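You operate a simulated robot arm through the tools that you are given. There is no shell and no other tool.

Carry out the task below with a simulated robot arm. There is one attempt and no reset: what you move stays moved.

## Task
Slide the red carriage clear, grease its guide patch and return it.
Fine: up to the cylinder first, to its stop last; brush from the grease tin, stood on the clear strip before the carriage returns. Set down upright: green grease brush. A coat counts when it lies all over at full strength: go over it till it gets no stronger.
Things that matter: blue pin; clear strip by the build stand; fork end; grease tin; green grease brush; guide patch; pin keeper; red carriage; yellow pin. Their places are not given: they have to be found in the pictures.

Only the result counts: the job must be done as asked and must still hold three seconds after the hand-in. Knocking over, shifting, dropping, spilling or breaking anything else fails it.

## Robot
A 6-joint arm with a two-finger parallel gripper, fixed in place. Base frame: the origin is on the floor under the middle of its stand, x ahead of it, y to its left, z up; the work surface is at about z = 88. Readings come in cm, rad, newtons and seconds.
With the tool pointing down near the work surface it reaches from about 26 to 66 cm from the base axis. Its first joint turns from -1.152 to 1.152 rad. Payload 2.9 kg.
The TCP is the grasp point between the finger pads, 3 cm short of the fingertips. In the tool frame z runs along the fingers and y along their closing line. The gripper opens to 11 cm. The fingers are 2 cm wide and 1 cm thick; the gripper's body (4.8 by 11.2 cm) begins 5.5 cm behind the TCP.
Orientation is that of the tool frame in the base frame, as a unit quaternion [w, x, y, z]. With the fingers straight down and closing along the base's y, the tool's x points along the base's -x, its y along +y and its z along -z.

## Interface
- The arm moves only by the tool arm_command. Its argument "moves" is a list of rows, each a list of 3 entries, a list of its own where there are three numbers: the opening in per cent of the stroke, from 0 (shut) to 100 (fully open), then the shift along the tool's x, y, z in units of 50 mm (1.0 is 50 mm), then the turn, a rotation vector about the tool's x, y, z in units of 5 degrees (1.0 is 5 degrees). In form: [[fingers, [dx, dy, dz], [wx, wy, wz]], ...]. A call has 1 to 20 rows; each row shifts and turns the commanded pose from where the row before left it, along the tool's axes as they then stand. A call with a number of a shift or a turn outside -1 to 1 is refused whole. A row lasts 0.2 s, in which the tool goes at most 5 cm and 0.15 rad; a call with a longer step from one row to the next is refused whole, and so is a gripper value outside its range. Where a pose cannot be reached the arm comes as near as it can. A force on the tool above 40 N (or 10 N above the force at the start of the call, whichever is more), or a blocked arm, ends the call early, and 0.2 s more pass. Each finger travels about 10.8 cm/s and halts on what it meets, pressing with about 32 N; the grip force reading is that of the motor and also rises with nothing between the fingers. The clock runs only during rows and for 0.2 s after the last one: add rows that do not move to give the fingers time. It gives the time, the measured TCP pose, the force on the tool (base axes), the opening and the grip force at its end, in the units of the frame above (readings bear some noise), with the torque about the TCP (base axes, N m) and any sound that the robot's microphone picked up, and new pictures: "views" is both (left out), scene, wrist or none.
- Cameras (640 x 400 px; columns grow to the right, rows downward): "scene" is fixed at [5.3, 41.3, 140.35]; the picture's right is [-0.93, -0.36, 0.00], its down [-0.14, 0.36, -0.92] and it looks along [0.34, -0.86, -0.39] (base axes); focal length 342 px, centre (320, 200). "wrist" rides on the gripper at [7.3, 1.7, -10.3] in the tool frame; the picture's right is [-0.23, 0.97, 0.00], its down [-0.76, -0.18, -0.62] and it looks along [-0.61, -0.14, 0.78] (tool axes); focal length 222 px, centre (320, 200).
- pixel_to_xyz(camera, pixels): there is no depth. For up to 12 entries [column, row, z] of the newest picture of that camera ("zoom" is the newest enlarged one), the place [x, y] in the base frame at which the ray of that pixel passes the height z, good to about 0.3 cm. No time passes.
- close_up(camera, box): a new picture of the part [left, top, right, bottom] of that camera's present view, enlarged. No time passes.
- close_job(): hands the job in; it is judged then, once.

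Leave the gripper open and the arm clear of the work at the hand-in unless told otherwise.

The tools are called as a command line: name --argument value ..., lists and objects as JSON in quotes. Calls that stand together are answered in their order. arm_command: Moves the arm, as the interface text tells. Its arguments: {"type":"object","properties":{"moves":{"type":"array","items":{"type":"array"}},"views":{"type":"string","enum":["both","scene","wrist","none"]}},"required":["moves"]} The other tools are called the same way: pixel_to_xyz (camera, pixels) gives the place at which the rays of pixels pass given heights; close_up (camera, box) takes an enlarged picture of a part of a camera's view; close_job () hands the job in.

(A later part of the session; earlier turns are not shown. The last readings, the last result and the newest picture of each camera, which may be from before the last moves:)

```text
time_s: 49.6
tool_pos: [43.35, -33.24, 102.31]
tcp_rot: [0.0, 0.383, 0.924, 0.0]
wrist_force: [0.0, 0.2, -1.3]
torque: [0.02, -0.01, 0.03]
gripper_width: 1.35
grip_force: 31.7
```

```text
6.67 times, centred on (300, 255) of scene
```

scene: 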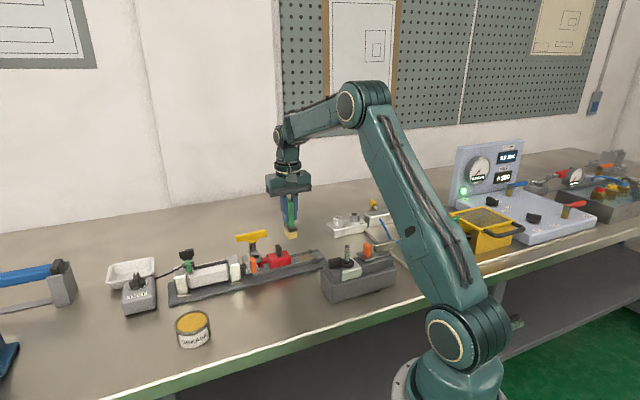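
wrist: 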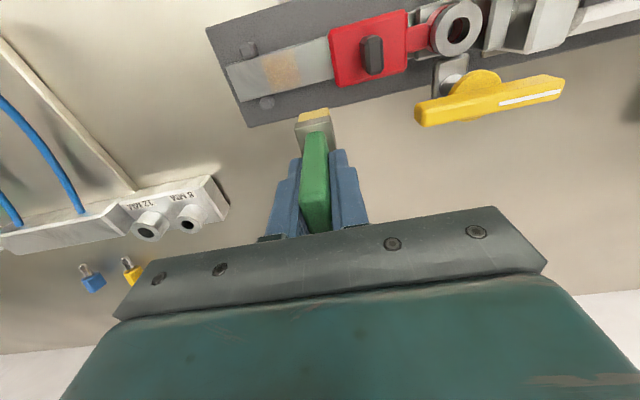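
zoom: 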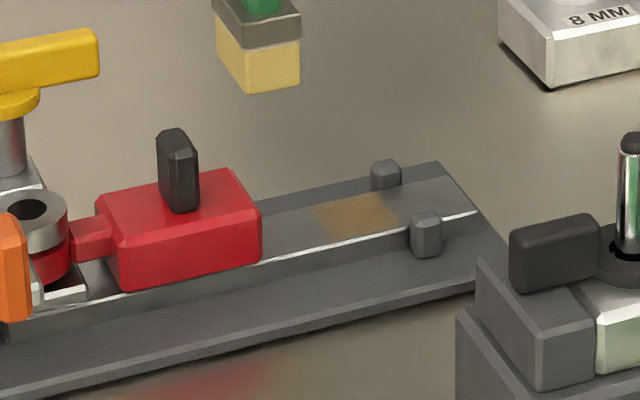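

pixel_to_xyz --camera "wrist" --pixels '[[263, 58, 89.4], [274, 92, 89.4], [297, 50, 89.4], [304, 83, 89.4], [227, 67, 89.4], [242, 103, 89.4], [250, 58, 90.3], [270, 98, 90.3], [329, 42, 89.4], [338, 76, 89.4]]'

close_up --camera "wrist" --box '[220, 35, 340, 115]'

```text
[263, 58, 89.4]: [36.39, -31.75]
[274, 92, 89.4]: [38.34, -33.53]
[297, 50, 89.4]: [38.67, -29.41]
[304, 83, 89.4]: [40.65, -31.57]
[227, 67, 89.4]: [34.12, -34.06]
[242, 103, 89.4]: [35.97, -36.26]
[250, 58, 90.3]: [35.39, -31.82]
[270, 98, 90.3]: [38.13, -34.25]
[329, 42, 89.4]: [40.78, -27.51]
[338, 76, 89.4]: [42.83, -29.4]
```

```text
5.00 times, centred on (280, 75) of wrist
```

zoom: 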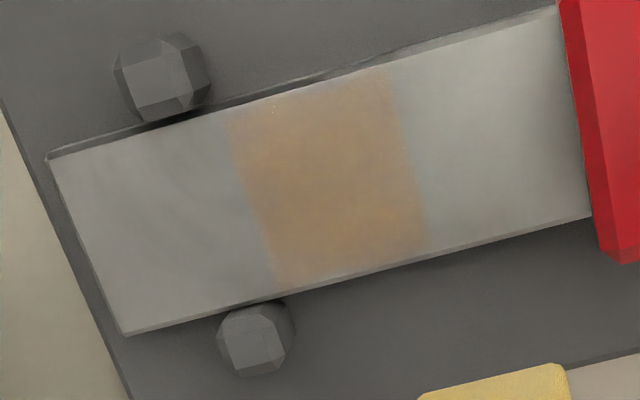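

The film spans s≈3.3–6.5 cm along the rail (front edge is the patch's true edge, the rear edge coincides with how far the brush got). The coat is faint, so many passes are needed. I go back over the rail, better centred (rail centre about 0.5 cm further to the wall), and set down again.

arm_command --moves '[[0, [0.46, -0.165, 0], [0, 0, 0]], [0, [0.46, -0.165, 0], [0, 0, 0]], [0, [0, 0, 0.4], [0, 0, 0]], [0, [0, 0, 0.4], [0, 0, 0]], [0, [0, 0, 0.15], [0, 0, 0]], [0, [0, 0, 0], [0, 0, 0]]]' --views "both"

close_up --camera "wrist" --box '[220, 80, 420, 210]'

```text
time_s: 51.0
tool_pos: [38.86, -31.02, 97.53]
tcp_rot: [0.0, 0.382, 0.924, 0.0]
wrist_force: [-0.3, 0.1, -1.3]
torque: [0.02, -0.02, -0.01]
gripper_width: 1.36
grip_force: 32.4
```

scene: 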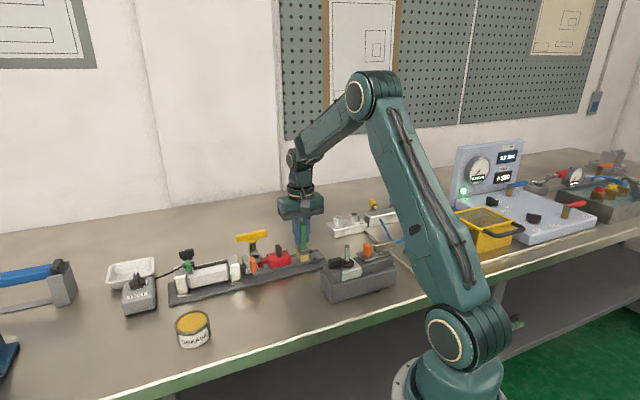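
wrist: 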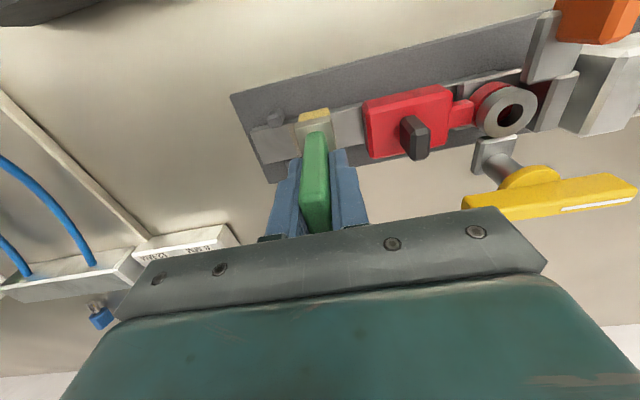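

```text
3.08 times, centred on (320, 145) of wrist
```

zoom: 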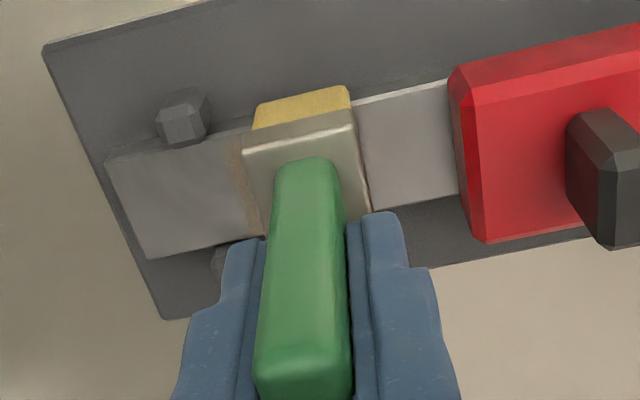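

arm_command --moves '[[0, [0, 0, 0.03], [0, 0, 0]], [0, [0, 0, 0.015], [0, 0, 0]], [0, [0, 0, 0], [0, 0, 0]]]' --views "none"

```text
time_s: 51.8
tool_pos: [38.9, -31.06, 97.45]
tcp_rot: [0.0, 0.383, 0.924, 0.0]
wrist_force: [-0.3, -0.5, -1.0]
torque: [-0.05, -0.02, 0.01]
gripper_width: 1.36
grip_force: 32.4
```

arm_command --moves '[[0, [0, 0, 0.01], [0, 0, 0]], [0, [0, 0, 0.01], [0, 0, 0]], [0, [0, 0, 0], [0, 0, 0]]]' --views "none"

```text
time_s: 52.6
tool_pos: [38.91, -30.97, 97.31]
tcp_rot: [0.0, 0.383, 0.924, 0.0]
wrist_force: [-1.8, 1.1, 4.7]
torque: [-0.01, 0.06, -0.01]
gripper_width: 1.33
grip_force: 32.0
```

Light contact (≈6 N). I now do back-and-forth strokes of about 1.4 cm over the patch, five in a row.

arm_command --moves '[[0, [0, -0.07, 0.004], [0, 0, 0]], [0, [0, -0.07, 0], [0, 0, 0]], [0, [0, -0.07, 0], [0, 0, 0]], [0, [0, 0.07, 0], [0, 0, 0]], [0, [0, 0.07, 0], [0, 0, 0]], [0, [0, 0.07, 0], [0, 0, 0]], [0, [0, 0.07, 0], [0, 0, 0]], [0, [0, -0.07, 0], [0, 0, 0]], [0, [0, -0.07, 0], [0, 0, 0]], [0, [0, -0.07, 0], [0, 0, 0]], [0, [0, -0.07, 0], [0, 0, 0]], [0, [0, 0.07, 0], [0, 0, 0]], [0, [0, 0.07, 0], [0, 0, 0]], [0, [0, 0.07, 0], [0, 0, 0]], [0, [0, 0.07, 0], [0, 0, 0]], [0, [0, -0.07, 0], [0, 0, 0]], [0, [0, -0.07, 0], [0, 0, 0]], [0, [0, -0.07, 0], [0, 0, 0]], [0, [0, -0.07, 0], [0, 0, 0]], [0, [0, 0, 0], [0, 0, 0]]]' --views "both"

close_up --camera "wrist" --box '[220, 80, 420, 210]'

close_up --camera "scene" --box '[260, 225, 340, 285]'

```text
time_s: 56.8
tool_pos: [38.3, -31.73, 97.26]
tcp_rot: [0.001, 0.382, 0.924, 0.0]
wrist_force: [6.9, 6.7, 23.1]
torque: [0.31, -0.45, 0.01]
gripper_width: 1.35
grip_force: 31.6
```

scene: 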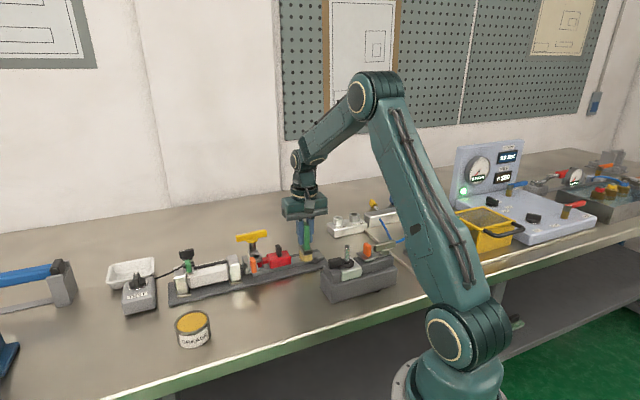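
wrist: 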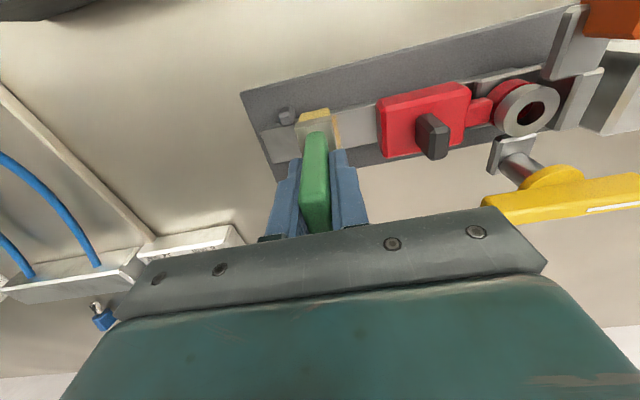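

```text
3.08 times, centred on (320, 145) of wrist
```

zoom: 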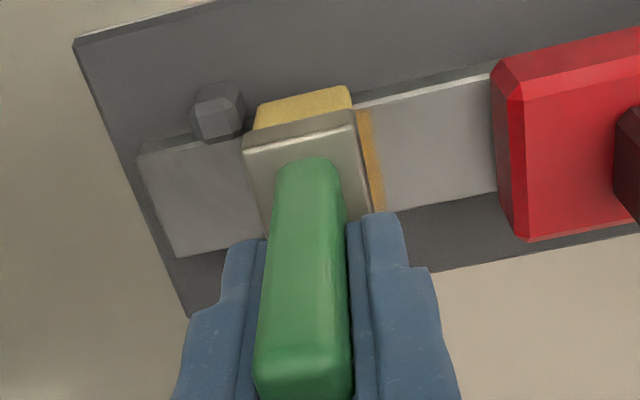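

```text
6.67 times, centred on (300, 255) of scene
```

zoom: 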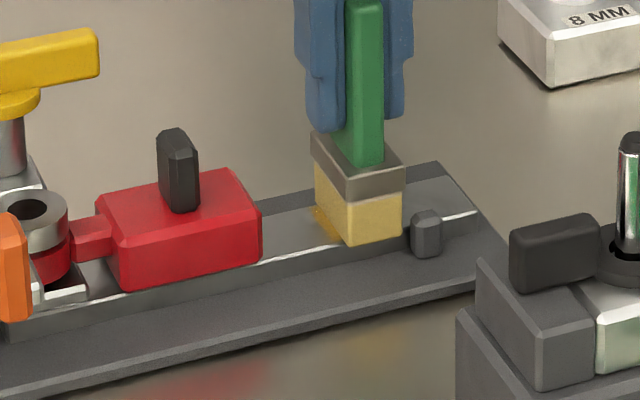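

The strip at the front edge is clearly stronger now. I do another five strokes and end forward to see the rear part.

arm_command --moves '[[0, [0, -0.04, -0.006], [0, 0, 0]], [0, [0, 0.08, 0], [0, 0, 0]], [0, [0, 0.08, 0], [0, 0, 0]], [0, [0, 0.08, 0], [0, 0, 0]], [0, [0, 0.08, 0], [0, 0, 0]], [0, [0, -0.08, 0], [0, 0, 0]], [0, [0, -0.08, 0], [0, 0, 0]], [0, [0, -0.08, 0], [0, 0, 0]], [0, [0, -0.08, 0], [0, 0, 0]], [0, [0, 0.08, 0], [0, 0, 0]], [0, [0, 0.08, 0], [0, 0, 0]], [0, [0, 0.08, 0], [0, 0, 0]], [0, [0, 0.08, 0], [0, 0, 0]], [0, [0, 0.1, 0], [0, 0, 0]], [0, [0, 0.1, 0], [0, 0, 0]], [0, [0, 0.1, 0], [0, 0, 0]], [0, [0, 0, 0], [0, 0, 0]]]' --views "both"

close_up --camera "wrist" --box '[200, 80, 400, 210]'

close_up --camera "scene" --box '[260, 225, 340, 285]'

```text
time_s: 60.4
tool_pos: [40.23, -29.74, 97.31]
tcp_rot: [0.001, 0.383, 0.924, 0.0]
wrist_force: [-5.2, -4.8, 17.0]
torque: [-0.39, 0.2, -0.09]
gripper_width: 1.37
grip_force: 31.9
```

scene: 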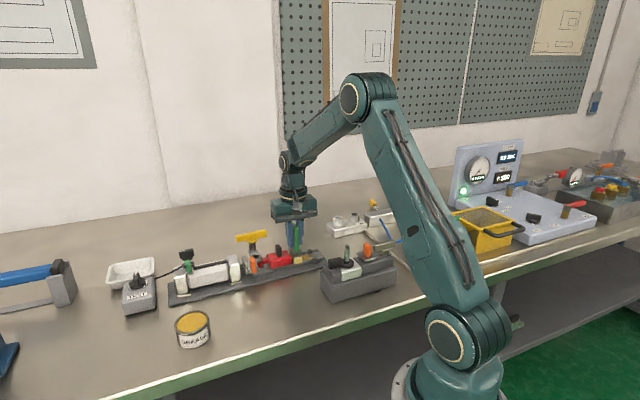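
wrist: 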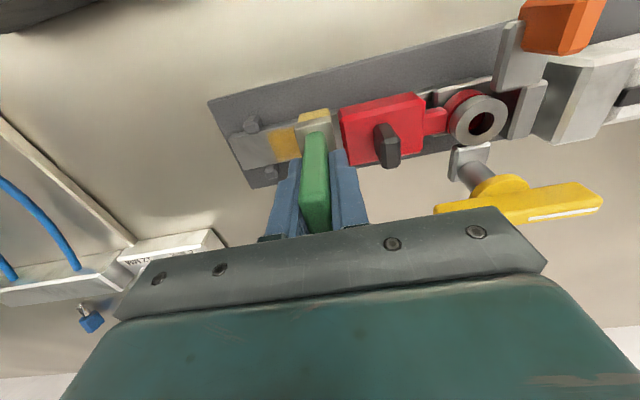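

```text
3.08 times, centred on (300, 145) of wrist
```

zoom: 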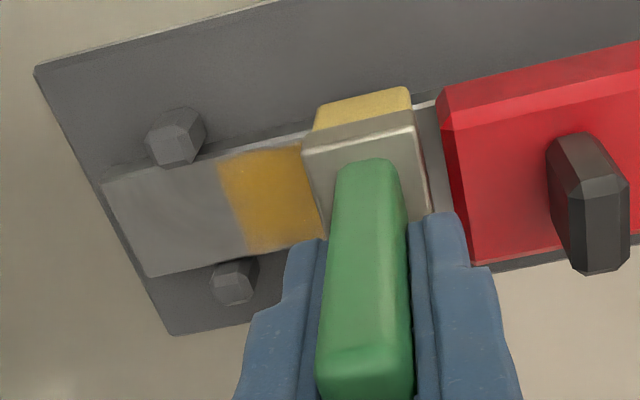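

```text
6.67 times, centred on (300, 255) of scene
```

zoom: 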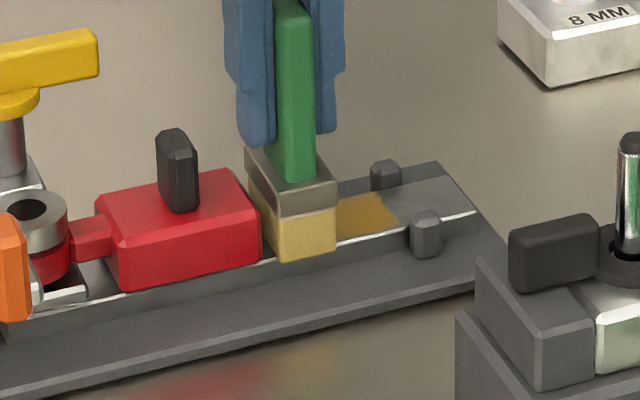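

The coat has become much stronger. I lift and step aside again to judge the whole patch.

arm_command --moves '[[0, [0, 0, -0.2], [0, 0, 0]], [0, [0, 0, -0.6], [0, 0, 0]], [0, [-0.5, 0, -0.2], [0, 0, 0]], [0, [-0.5, 0, 0], [0, 0, 0]], [0, [0, 0, 0], [0, 0, 0]]]' --views "both"

close_up --camera "wrist" --box '[220, 35, 340, 115]'

close_up --camera "scene" --box '[285, 235, 335, 275]'

```text
time_s: 61.6
tool_pos: [44.0, -33.29, 102.31]
tcp_rot: [-0.001, 0.383, 0.924, 0.0]
wrist_force: [1.0, -0.1, -0.2]
torque: [0.05, 0.03, 0.01]
gripper_width: 1.35
grip_force: 32.2
```

scene: 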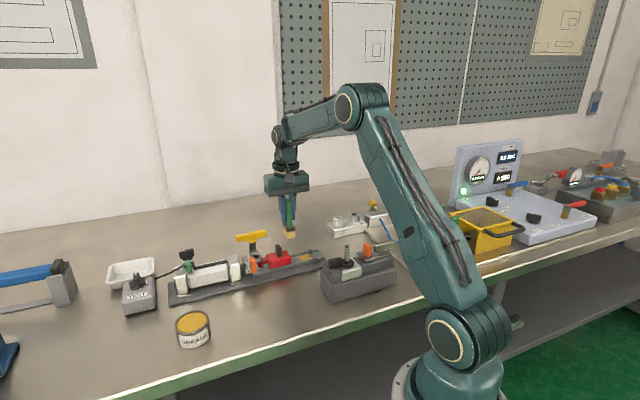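
wrist: 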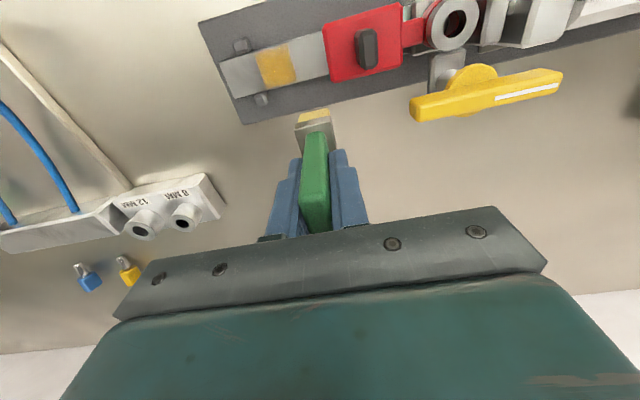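

```text
5.00 times, centred on (280, 75) of wrist
```

zoom: 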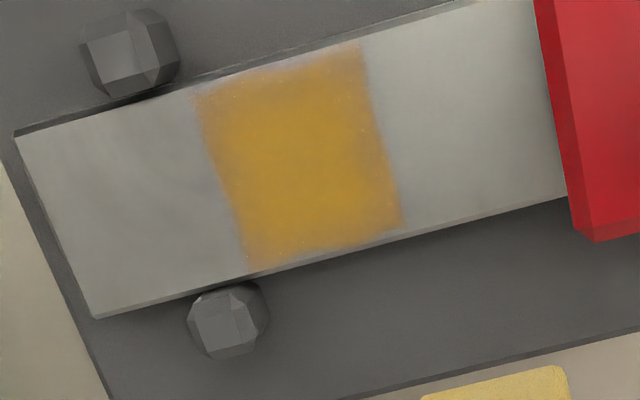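

```text
10.00 times, centred on (310, 255) of scene
```

zoom: 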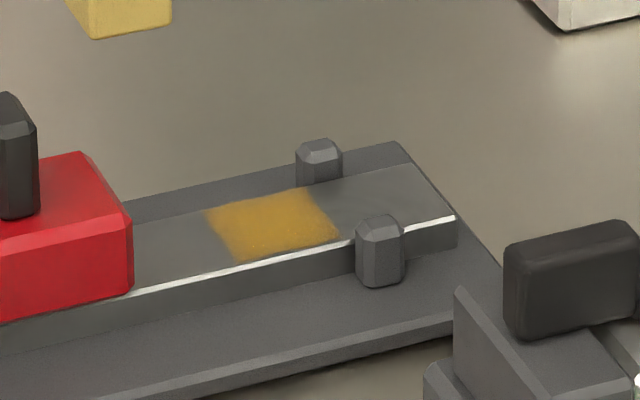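

pixel_to_xyz --camera "wrist" --pixels '[[255, 53, 89.4], [265, 89, 89.4], [288.4, 44, 89.4], [296.4, 80, 89.4], [219, 61.5, 89.4], [234, 98.5, 89.4], [245, 49, 90], [262, 96, 90], [327, 35, 89.4], [334, 72, 89.4]]'

```text
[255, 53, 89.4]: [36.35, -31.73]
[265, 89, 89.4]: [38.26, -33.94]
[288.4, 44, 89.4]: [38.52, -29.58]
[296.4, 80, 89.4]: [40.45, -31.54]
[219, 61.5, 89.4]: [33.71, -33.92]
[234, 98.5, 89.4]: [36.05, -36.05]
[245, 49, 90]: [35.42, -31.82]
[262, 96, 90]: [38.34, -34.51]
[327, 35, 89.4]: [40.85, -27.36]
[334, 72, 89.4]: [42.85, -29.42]
```

The coat is a clean rectangle s≈3.2–6.3, but its rear edge coincides with where the posts stopped the broadside brush, so the patch may continue between the posts. To check, I turn the brush 90° (narrow side fits between the posts).

arm_command --moves '[[0, [0, 0, -0.2], [0, 0, -1]], [0, [0, 0, 0], [0, 0, -1]], [0, [0, 0, 0], [0, 0, -1]], [0, [0, 0, 0], [0, 0, -1]], [0, [0, 0, 0], [0, 0, -1]], [0, [0, 0, 0], [0, 0, -1]], [0, [0, 0, 0], [0, 0, -1]], [0, [0, 0, 0], [0, 0, -1]], [0, [0, 0, 0], [0, 0, -1]], [0, [0, 0, 0], [0, 0, -1]], [0, [0, 0, 0], [0, 0, -1]], [0, [0, 0, 0], [0, 0, -1]], [0, [0, 0, 0], [0, 0, -1]], [0, [0, 0, 0], [0, 0, -1]], [0, [0, 0, 0], [0, 0, -1]], [0, [0, 0, 0], [0, 0, -1]], [0, [0, 0, 0], [0, 0, -1]], [0, [0, 0, 0], [0, 0, -1]], [0, [0, 0, 0], [0, 0, 0]]]' --views "both"

```text
time_s: 65.6
tool_pos: [43.88, -33.18, 103.27]
tcp_rot: [-0.001, -0.383, 0.924, 0.0]
wrist_force: [-0.7, -0.9, -0.5]
torque: [0.02, 0.06, 0.0]
gripper_width: 1.36
grip_force: 31.9
```

scene: 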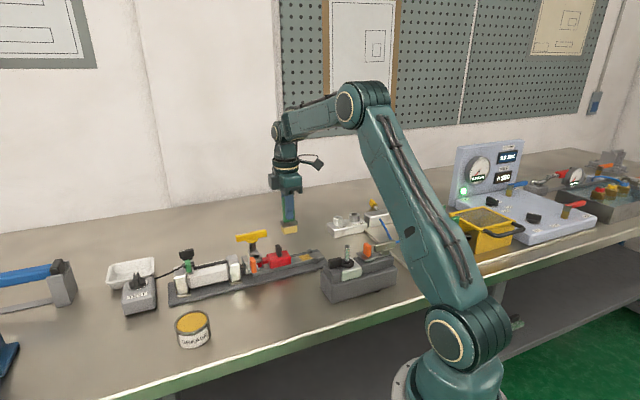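
wrist: 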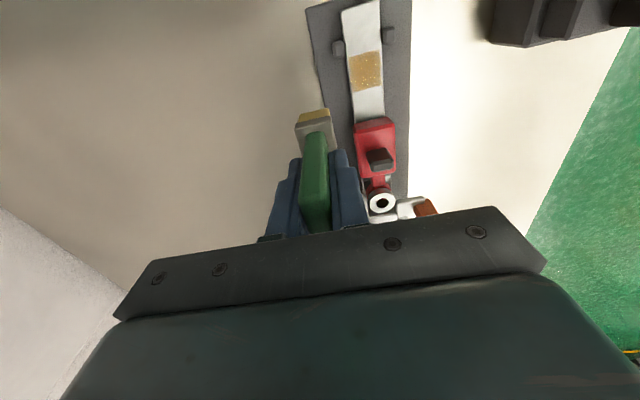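

close_up --camera "wrist" --box '[320, 0, 420, 130]'

pixel_to_xyz --camera "wrist" --pixels '[[350, 53, 89.4], [380, 51, 89.4], [353, 91, 89.4], [384, 89, 89.4], [339, 48, 90.5], [388, 35, 90.5], [341, 5, 89.4], [379, 2, 89.4]]'

```text
3.08 times, centred on (370, 65) of wrist
```

zoom: 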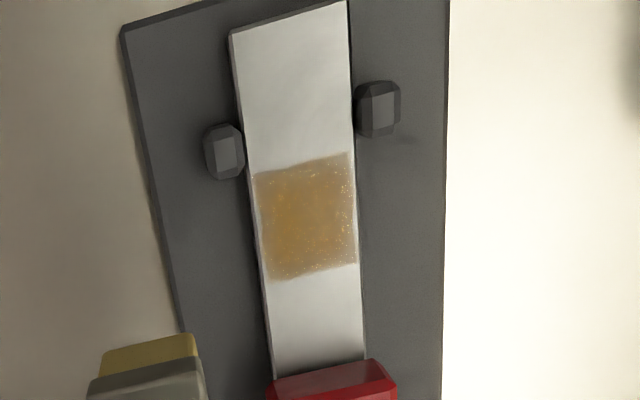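

```text
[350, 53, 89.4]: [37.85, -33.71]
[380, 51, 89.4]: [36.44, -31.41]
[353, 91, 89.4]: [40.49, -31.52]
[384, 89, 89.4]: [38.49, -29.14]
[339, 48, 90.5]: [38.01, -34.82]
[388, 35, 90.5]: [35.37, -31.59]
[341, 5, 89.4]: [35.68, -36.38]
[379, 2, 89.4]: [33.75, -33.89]
```

arm_command --moves '[[0, [0.297, 0.499, 0], [0, 0, 0]], [0, [0.297, 0.499, 0], [0, 0, 0]], [0, [0, 0, 0.4], [0, 0, 0]], [0, [0, 0, 0.36], [0, 0, 0]], [0, [0, 0, 0], [0, 0, 0]]]' --views "both"

close_up --camera "wrist" --box '[240, 60, 400, 200]'

close_up --camera "scene" --box '[260, 225, 340, 285]'

```text
time_s: 66.8
tool_pos: [38.09, -31.75, 99.37]
tcp_rot: [0.0, -0.383, 0.924, 0.001]
wrist_force: [0.3, 0.0, -0.8]
torque: [0.01, 0.01, 0.02]
gripper_width: 1.36
grip_force: 31.8
```

scene: 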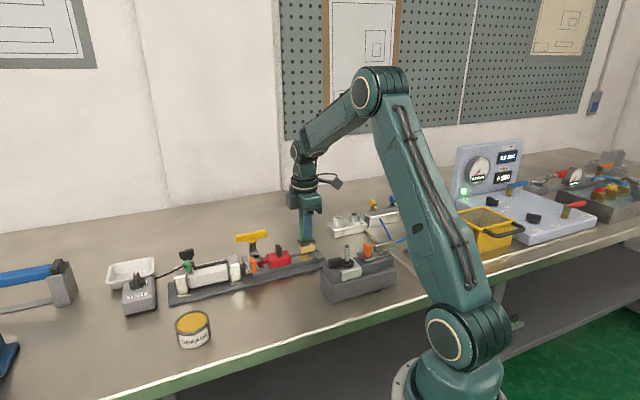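
wrist: 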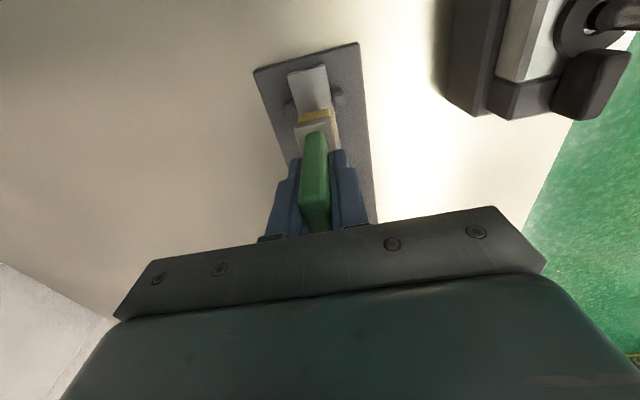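

```text
2.86 times, centred on (320, 130) of wrist
```

zoom: 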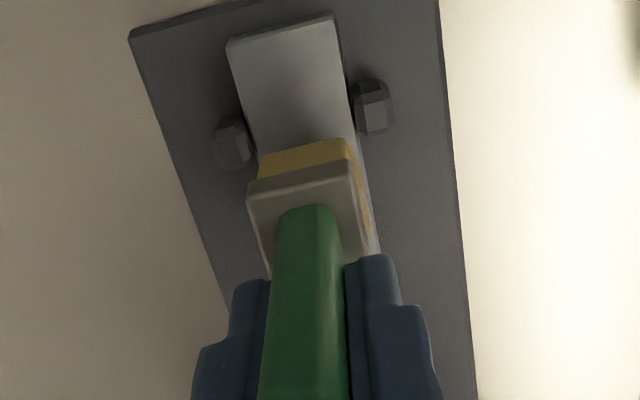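

```text
6.67 times, centred on (300, 255) of scene
```

zoom: 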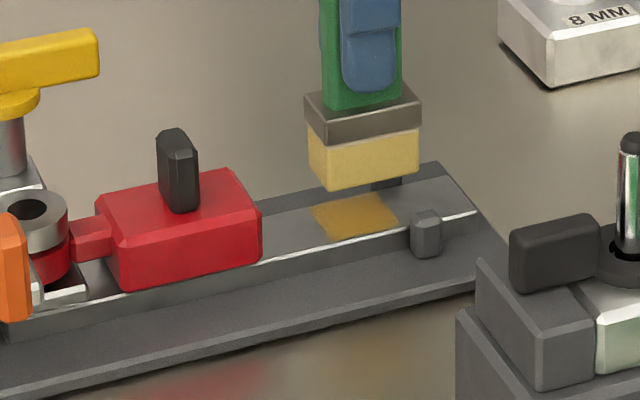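

Laterally the brush is centred on the rail (q≈-49.4). I lower between the posts to just above the rail and then probe for contact.

arm_command --moves '[[0, [0, 0, 0.2], [0, 0, 0]], [0, [0, 0, 0.15], [0, 0, 0]], [0, [0, 0, 0.04], [0, 0, 0]], [0, [0, 0, 0.015], [0, 0, 0]], [0, [0, 0, 0], [0, 0, 0]]]' --views "none"

arm_command --moves '[[0, [0, 0, 0.01], [0, 0, 0]], [0, [0, 0, 0], [0, 0, 0]]]' --views "none"

```text
time_s: 68.0
tool_pos: [38.18, -31.87, 97.41]
tcp_rot: [0.0, -0.382, 0.924, 0.0]
wrist_force: [0.0, -0.2, -2.1]
torque: [-0.02, -0.01, 0.04]
gripper_width: 1.34
grip_force: 31.6
```

```text
time_s: 68.6
tool_pos: [38.24, -31.91, 97.44]
tcp_rot: [0.001, -0.382, 0.924, 0.001]
wrist_force: [0.7, -0.2, -1.7]
torque: [0.05, -0.03, 0.02]
gripper_width: 1.37
grip_force: 32.5
```

arm_command --moves '[[0, [0, 0, 0.015], [0, 0, 0]], [0, [0, 0, 0], [0, 0, 0]]]' --views "none"

arm_command --moves '[[0, [0, 0, 0.015], [0, 0, 0]], [0, [0, 0, 0], [0, 0, 0]]]' --views "none"

```text
time_s: 69.2
tool_pos: [38.25, -31.8, 97.22]
tcp_rot: [0.0, -0.382, 0.924, 0.0]
wrist_force: [-0.3, 0.2, -2.0]
torque: [-0.02, 0.0, -0.05]
gripper_width: 1.38
grip_force: 32.1
```

```text
time_s: 69.8
tool_pos: [38.2, -31.83, 97.23]
tcp_rot: [0.001, -0.382, 0.924, 0.0]
wrist_force: [-0.5, 0.0, -0.7]
torque: [0.01, 0.04, 0.02]
gripper_width: 1.37
grip_force: 32.0
```

arm_command --moves '[[0, [0, 0, 0.01], [0, 0, 0]], [0, [0, 0, 0], [0, 0, 0]]]' --views "none"

arm_command --moves '[[0, [0, 0, 0.01], [0, 0, 0]], [0, [0, 0, 0], [0, 0, 0]]]' --views "none"

```text
time_s: 70.4
tool_pos: [38.2, -31.86, 97.27]
tcp_rot: [0.001, -0.383, 0.924, 0.0]
wrist_force: [1.6, 1.8, 6.4]
torque: [0.23, -0.02, 0.01]
gripper_width: 1.39
grip_force: 32.2
```

```text
time_s: 71.0
tool_pos: [38.15, -31.85, 97.19]
tcp_rot: [0.001, -0.382, 0.924, -0.001]
wrist_force: [-2.8, 4.9, 21.8]
torque: [0.42, 0.16, -0.01]
gripper_width: 1.35
grip_force: 32.0
```

Contact. I ease slightly and stroke 1.8 cm rearward between the posts, then forward again past the start, and look.

arm_command --moves '[[0, [0, 0, -0.008], [0, 0, 0]], [0, [0.08, 0, 0], [0, 0, 0]], [0, [0.08, 0, 0], [0, 0, 0]], [0, [0.08, 0, 0], [0, 0, 0]], [0, [0.08, 0, 0], [0, 0, 0]], [0, [0.04, 0, 0], [0, 0, 0]], [0, [-0.08, 0, 0], [0, 0, 0]], [0, [-0.08, 0, 0], [0, 0, 0]], [0, [-0.08, 0, 0], [0, 0, 0]], [0, [-0.08, 0, 0], [0, 0, 0]], [0, [-0.08, 0, 0], [0, 0, 0]], [0, [-0.08, 0, 0], [0, 0, 0]], [0, [-0.08, 0, 0], [0, 0, 0]], [0, [0, 0, 0], [0, 0, 0]]]' --views "both"

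close_up --camera "wrist" --box '[240, 60, 400, 200]'

close_up --camera "scene" --box '[260, 225, 340, 285]'

```text
time_s: 74.0
tool_pos: [39.0, -31.2, 97.28]
tcp_rot: [0.0, -0.382, 0.924, 0.0]
wrist_force: [-6.1, -6.1, 23.5]
torque: [-0.27, 0.31, 0.0]
gripper_width: 1.38
grip_force: 31.4
```

scene: 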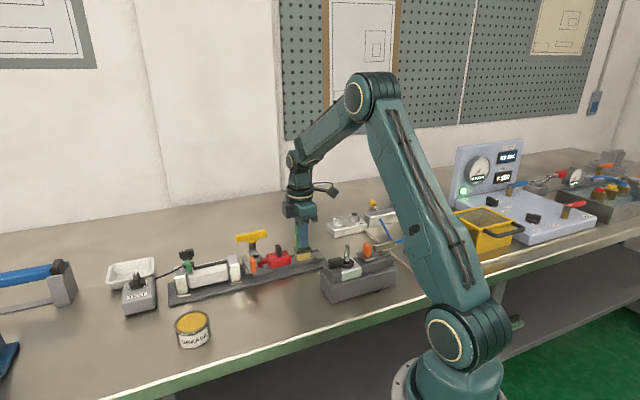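
wrist: 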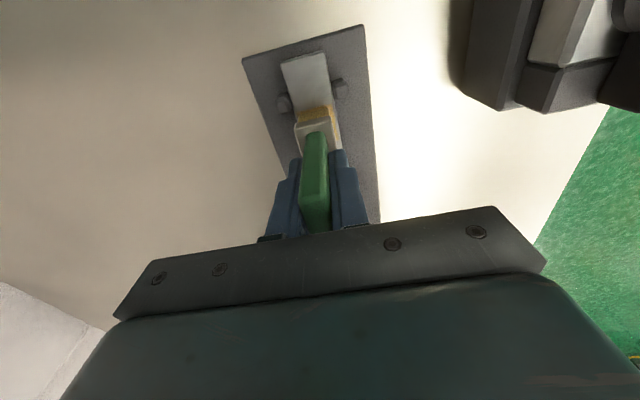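

```text
2.86 times, centred on (320, 130) of wrist
```

zoom: 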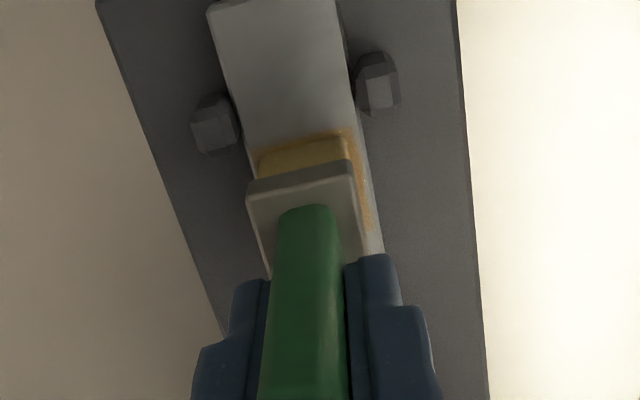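

```text
6.67 times, centred on (300, 255) of scene
```

zoom: 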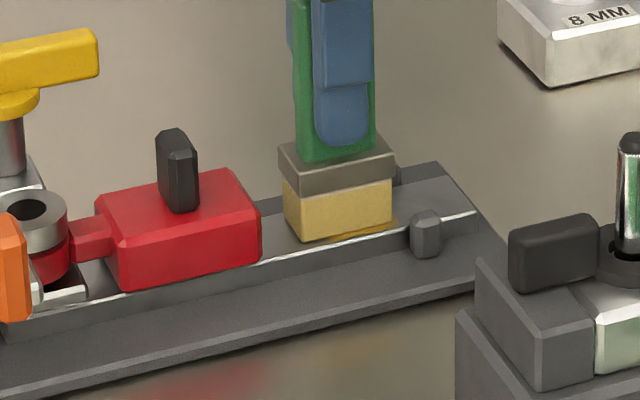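

Nothing was laid behind the film's rear edge even though the brush went there, so the patch is exactly s≈3.2–6.3 over nearly the full rail width. The brush lengthwise covers it in one piece; I now work two side lanes (±2.5 mm) with short strokes to fill the edges.

arm_command --moves '[[0, [0, 0.05, -0.004], [0, 0, 0]], [0, [0.06, 0, 0], [0, 0, 0]], [0, [0.06, 0, 0], [0, 0, 0]], [0, [0.06, 0, 0], [0, 0, 0]], [0, [-0.06, 0, 0], [0, 0, 0]], [0, [-0.06, 0, 0], [0, 0, 0]], [0, [-0.06, 0, 0], [0, 0, 0]], [0, [0.06, 0, 0], [0, 0, 0]], [0, [0.06, 0, 0], [0, 0, 0]], [0, [0.06, 0, 0], [0, 0, 0]], [0, [0, -0.1, 0], [0, 0, 0]], [0, [-0.06, 0, 0], [0, 0, 0]], [0, [-0.06, 0, 0], [0, 0, 0]], [0, [-0.06, 0, 0], [0, 0, 0]], [0, [0.06, 0, 0], [0, 0, 0]], [0, [0.06, 0, 0], [0, 0, 0]], [0, [0.06, 0, 0], [0, 0, 0]], [0, [-0.06, 0, 0], [0, 0, 0]], [0, [-0.06, 0, 0], [0, 0, 0]], [0, [-0.06, 0, 0], [0, 0, 0]]]' --views "both"

close_up --camera "wrist" --box '[240, 60, 400, 200]'

close_up --camera "scene" --box '[260, 225, 340, 285]'

```text
time_s: 78.2
tool_pos: [39.12, -31.32, 97.2]
tcp_rot: [0.0, -0.382, 0.924, -0.001]
wrist_force: [-4.0, -5.0, 14.4]
torque: [-0.25, 0.26, 0.02]
gripper_width: 1.35
grip_force: 31.8
```

scene: 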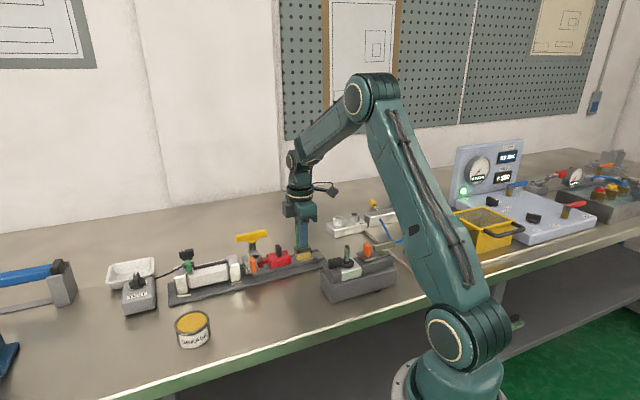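
wrist: 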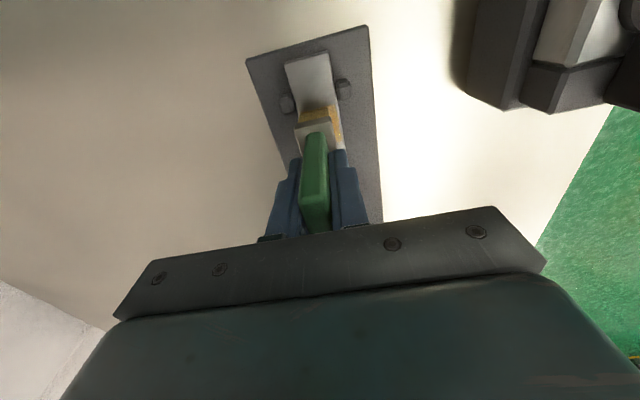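

```text
2.86 times, centred on (320, 130) of wrist
```

zoom: 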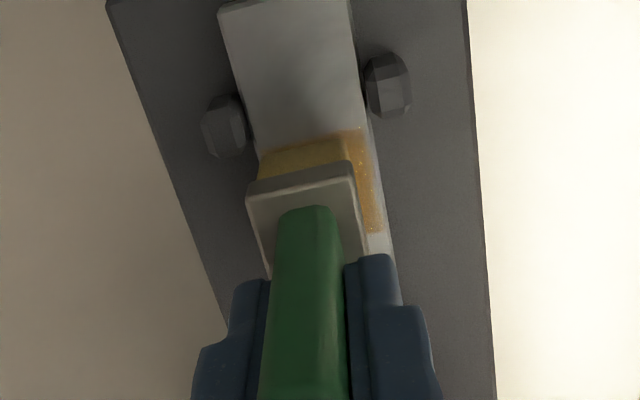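

```text
6.67 times, centred on (300, 255) of scene
```

zoom: 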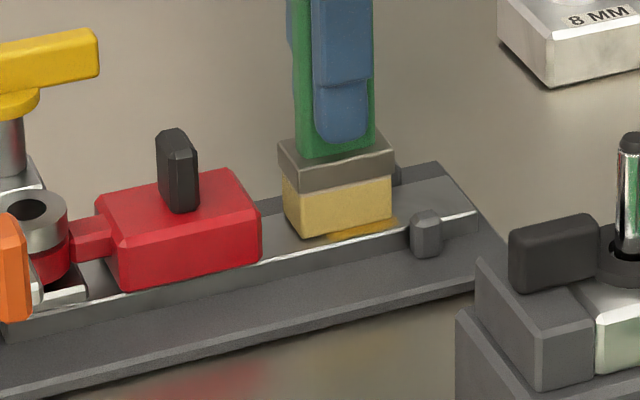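

I lift and step aside to judge the strength.

arm_command --moves '[[0, [0, 0, -0.2], [0, 0, 0]], [0, [0, 0, -0.6], [0, 0, 0]], [0, [-0.2, -0.5, -0.4], [0, 0, 0]], [0, [-0.2, -0.5, 0], [0, 0, 0]], [0, [0, 0, 0], [0, 0, 0]]]' --views "both"

close_up --camera "wrist" --box '[320, 0, 420, 130]'

close_up --camera "scene" --box '[285, 235, 335, 275]'

```text
time_s: 79.4
tool_pos: [44.18, -33.55, 103.15]
tcp_rot: [0.0, -0.383, 0.924, 0.0]
wrist_force: [-0.8, -0.3, -1.7]
torque: [-0.03, -0.01, -0.04]
gripper_width: 1.35
grip_force: 31.9
```

scene: 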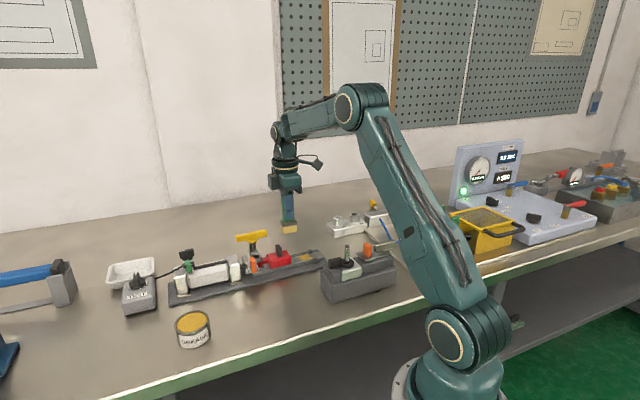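
wrist: 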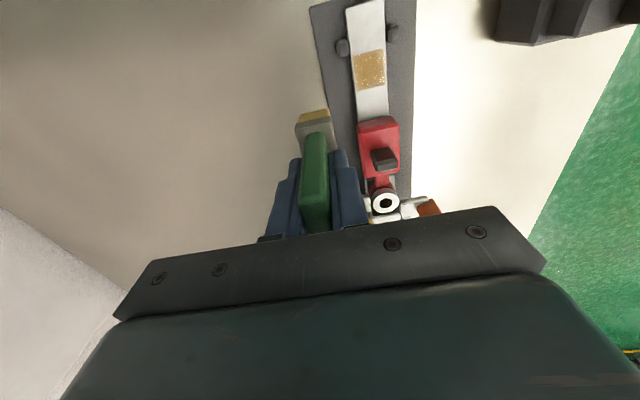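

```text
3.08 times, centred on (370, 65) of wrist
```

zoom: 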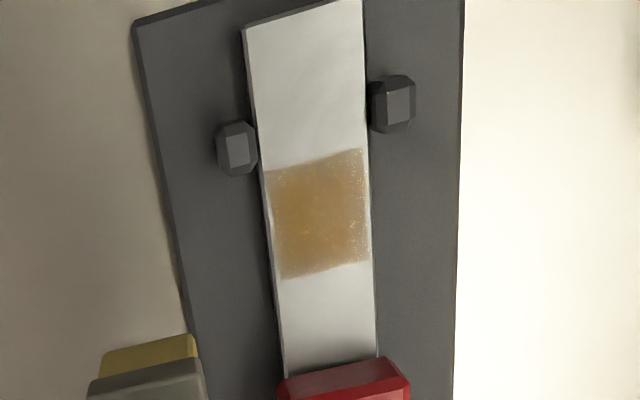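

```text
10.00 times, centred on (310, 255) of scene
```

zoom: 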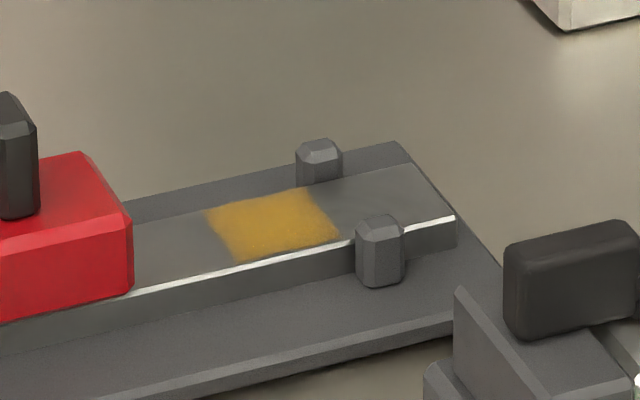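

The coat is more even. I check the bristles' remaining load colour.

close_up --camera "scene" --box '[265, 205, 315, 245]'

close_up --camera "wrist" --box '[285, 90, 345, 150]'

```text
10.00 times, centred on (290, 225) of scene
```

zoom: 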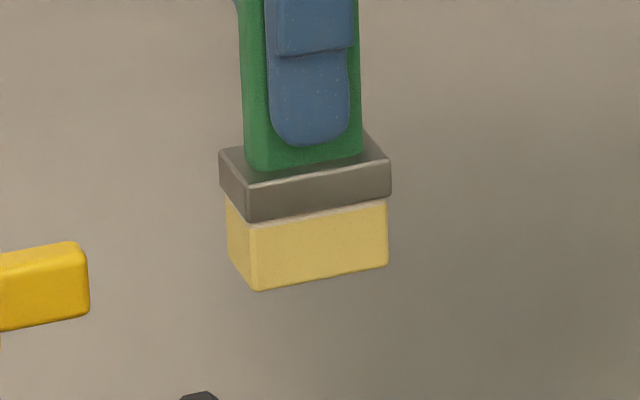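

```text
6.67 times, centred on (315, 120) of wrist
```

zoom: 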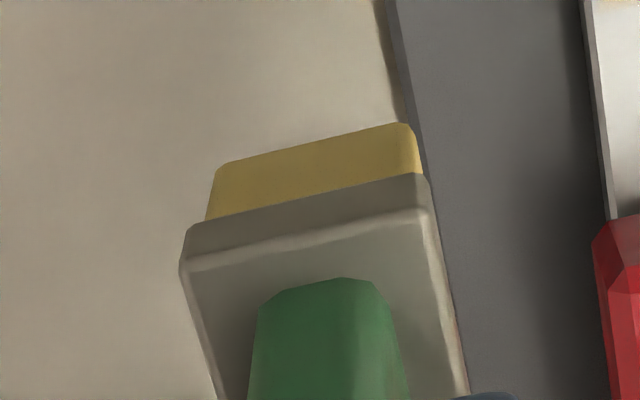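

Bristles are still well loaded. I turn back to broadside for more full-width passes, this time reaching right up to the posts.

arm_command --moves '[[0, [0, 0, 0], [0, 0, 1]], [0, [0, 0, 0], [0, 0, 1]], [0, [0, 0, 0], [0, 0, 1]], [0, [0, 0, 0], [0, 0, 1]], [0, [0, 0, 0], [0, 0, 1]], [0, [0, 0, 0], [0, 0, 1]], [0, [0, 0, 0], [0, 0, 1]], [0, [0, 0, 0], [0, 0, 1]], [0, [0, 0, 0], [0, 0, 1]], [0, [0, 0, 0], [0, 0, 1]], [0, [0, 0, 0], [0, 0, 1]], [0, [0, 0, 0], [0, 0, 1]], [0, [0, 0, 0], [0, 0, 1]], [0, [0, 0, 0], [0, 0, 1]], [0, [0, 0, 0], [0, 0, 1]], [0, [0, 0, 0], [0, 0, 1]], [0, [0, 0, 0], [0, 0, 1]], [0, [0, 0, 0], [0, 0, 1]], [0, [0, 0, 0], [0, 0, 0]]]' --views "wrist"

close_up --camera "wrist" --box '[200, 20, 340, 120]'

```text
time_s: 83.4
tool_pos: [44.16, -33.35, 103.2]
tcp_rot: [0.0, 0.384, 0.923, -0.001]
wrist_force: [-0.5, -0.1, -0.8]
torque: [0.0, 0.02, -0.01]
gripper_width: 1.37
grip_force: 32.3
```

wrist: 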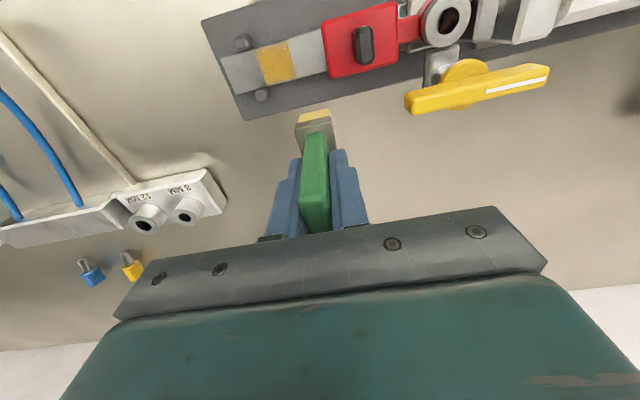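

```text
4.00 times, centred on (270, 70) of wrist
```

zoom: 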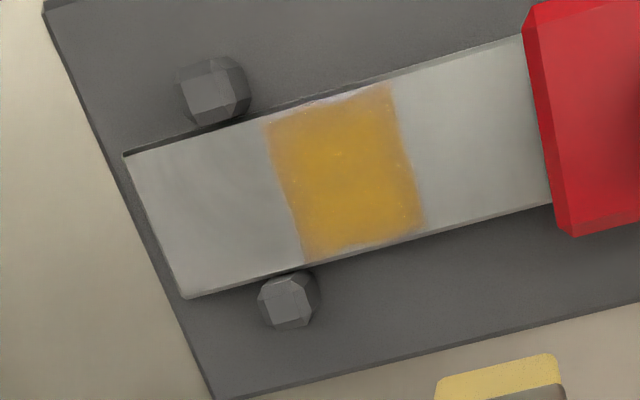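

The centre got brighter yellow; edges still weaker, so it's still building. I return broadside onto the patch.

arm_command --moves '[[0, [0.357, -0.156, 0], [0, 0, 0]], [0, [0.357, -0.156, 0], [0, 0, 0]], [0, [0.357, -0.156, 0], [0, 0, 0]], [0, [0, 0, 0.4], [0, 0, 0]], [0, [0, 0, 0.4], [0, 0, 0]], [0, [0, 0, 0.3], [0, 0, 0]], [0, [0, 0, 0.06], [0, 0, 0]], [0, [0, 0, 0.015], [0, 0, 0]], [0, [0, 0, 0], [0, 0, 0]]]' --views "none"

arm_command --moves '[[0, [0, 0, 0.01], [0, 0, 0]], [0, [0, 0, 0], [0, 0, 0]]]' --views "none"

```text
time_s: 85.4
tool_pos: [38.69, -31.37, 97.35]
tcp_rot: [0.0, 0.383, 0.924, 0.0]
wrist_force: [-0.3, 0.0, -0.9]
torque: [0.02, -0.02, -0.01]
gripper_width: 1.38
grip_force: 31.9
```

```text
time_s: 86.0
tool_pos: [38.66, -31.44, 97.26]
tcp_rot: [0.0, 0.383, 0.924, 0.001]
wrist_force: [0.2, 0.2, -1.0]
torque: [0.01, 0.0, -0.02]
gripper_width: 1.38
grip_force: 32.1
```

arm_command --moves '[[0, [0, 0, 0.01], [0, 0, 0]], [0, [0, 0, 0], [0, 0, 0]]]' --views "none"

arm_command --moves '[[0, [0, 0, 0.01], [0, 0, 0]], [0, [0, 0, 0], [0, 0, 0]]]' --views "none"

```text
time_s: 86.6
tool_pos: [38.67, -31.32, 97.15]
tcp_rot: [0.001, 0.383, 0.924, 0.0]
wrist_force: [-1.3, 1.5, 6.2]
torque: [0.07, 0.12, 0.0]
gripper_width: 1.35
grip_force: 32.0
```

```text
time_s: 87.2
tool_pos: [38.8, -31.36, 97.27]
tcp_rot: [0.002, 0.383, 0.924, 0.001]
wrist_force: [-0.5, 1.8, 12.4]
torque: [0.16, 0.13, -0.01]
gripper_width: 1.33
grip_force: 31.8
```

Contact at 12 N. I creep rearward 1.1 cm to find how near the posts the brush may go.

arm_command --moves '[[0, [0, -0.07, 0], [0, 0, 0]], [0, [0, -0.07, 0], [0, 0, 0]], [0, [0, -0.06, 0], [0, 0, 0]], [0, [0, -0.02, 0], [0, 0, 0]], [0, [0, 0, 0], [0, 0, 0]]]' --views "both"

close_up --camera "wrist" --box '[240, 80, 400, 190]'

close_up --camera "scene" --box '[280, 230, 340, 280]'

```text
time_s: 88.4
tool_pos: [37.78, -32.05, 97.05]
tcp_rot: [0.002, 0.382, 0.924, 0.0]
wrist_force: [4.3, 3.1, 14.0]
torque: [0.16, -0.21, 0.0]
gripper_width: 1.39
grip_force: 32.2
```

scene: 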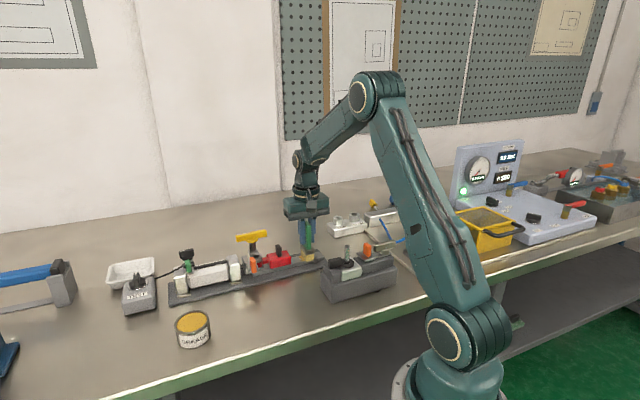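
wrist: 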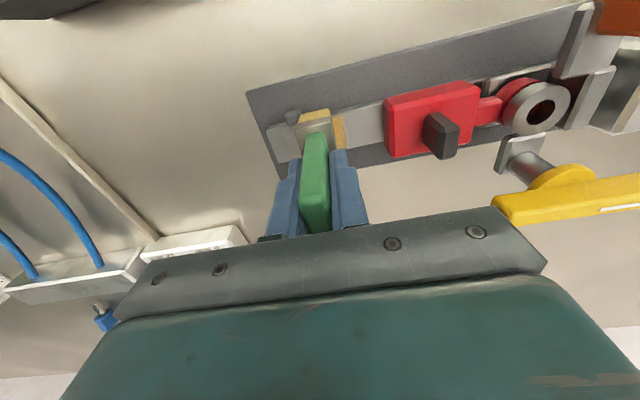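

```text
3.64 times, centred on (320, 135) of wrist
```

zoom: 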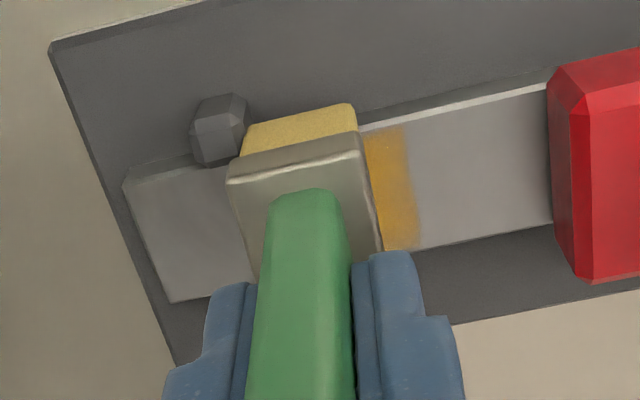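

```text
8.00 times, centred on (310, 255) of scene
```

zoom: 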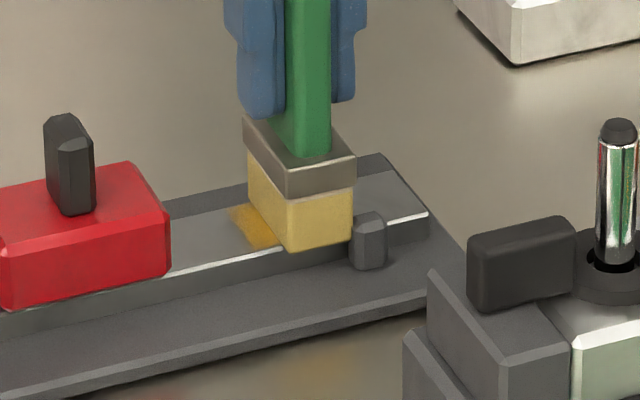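

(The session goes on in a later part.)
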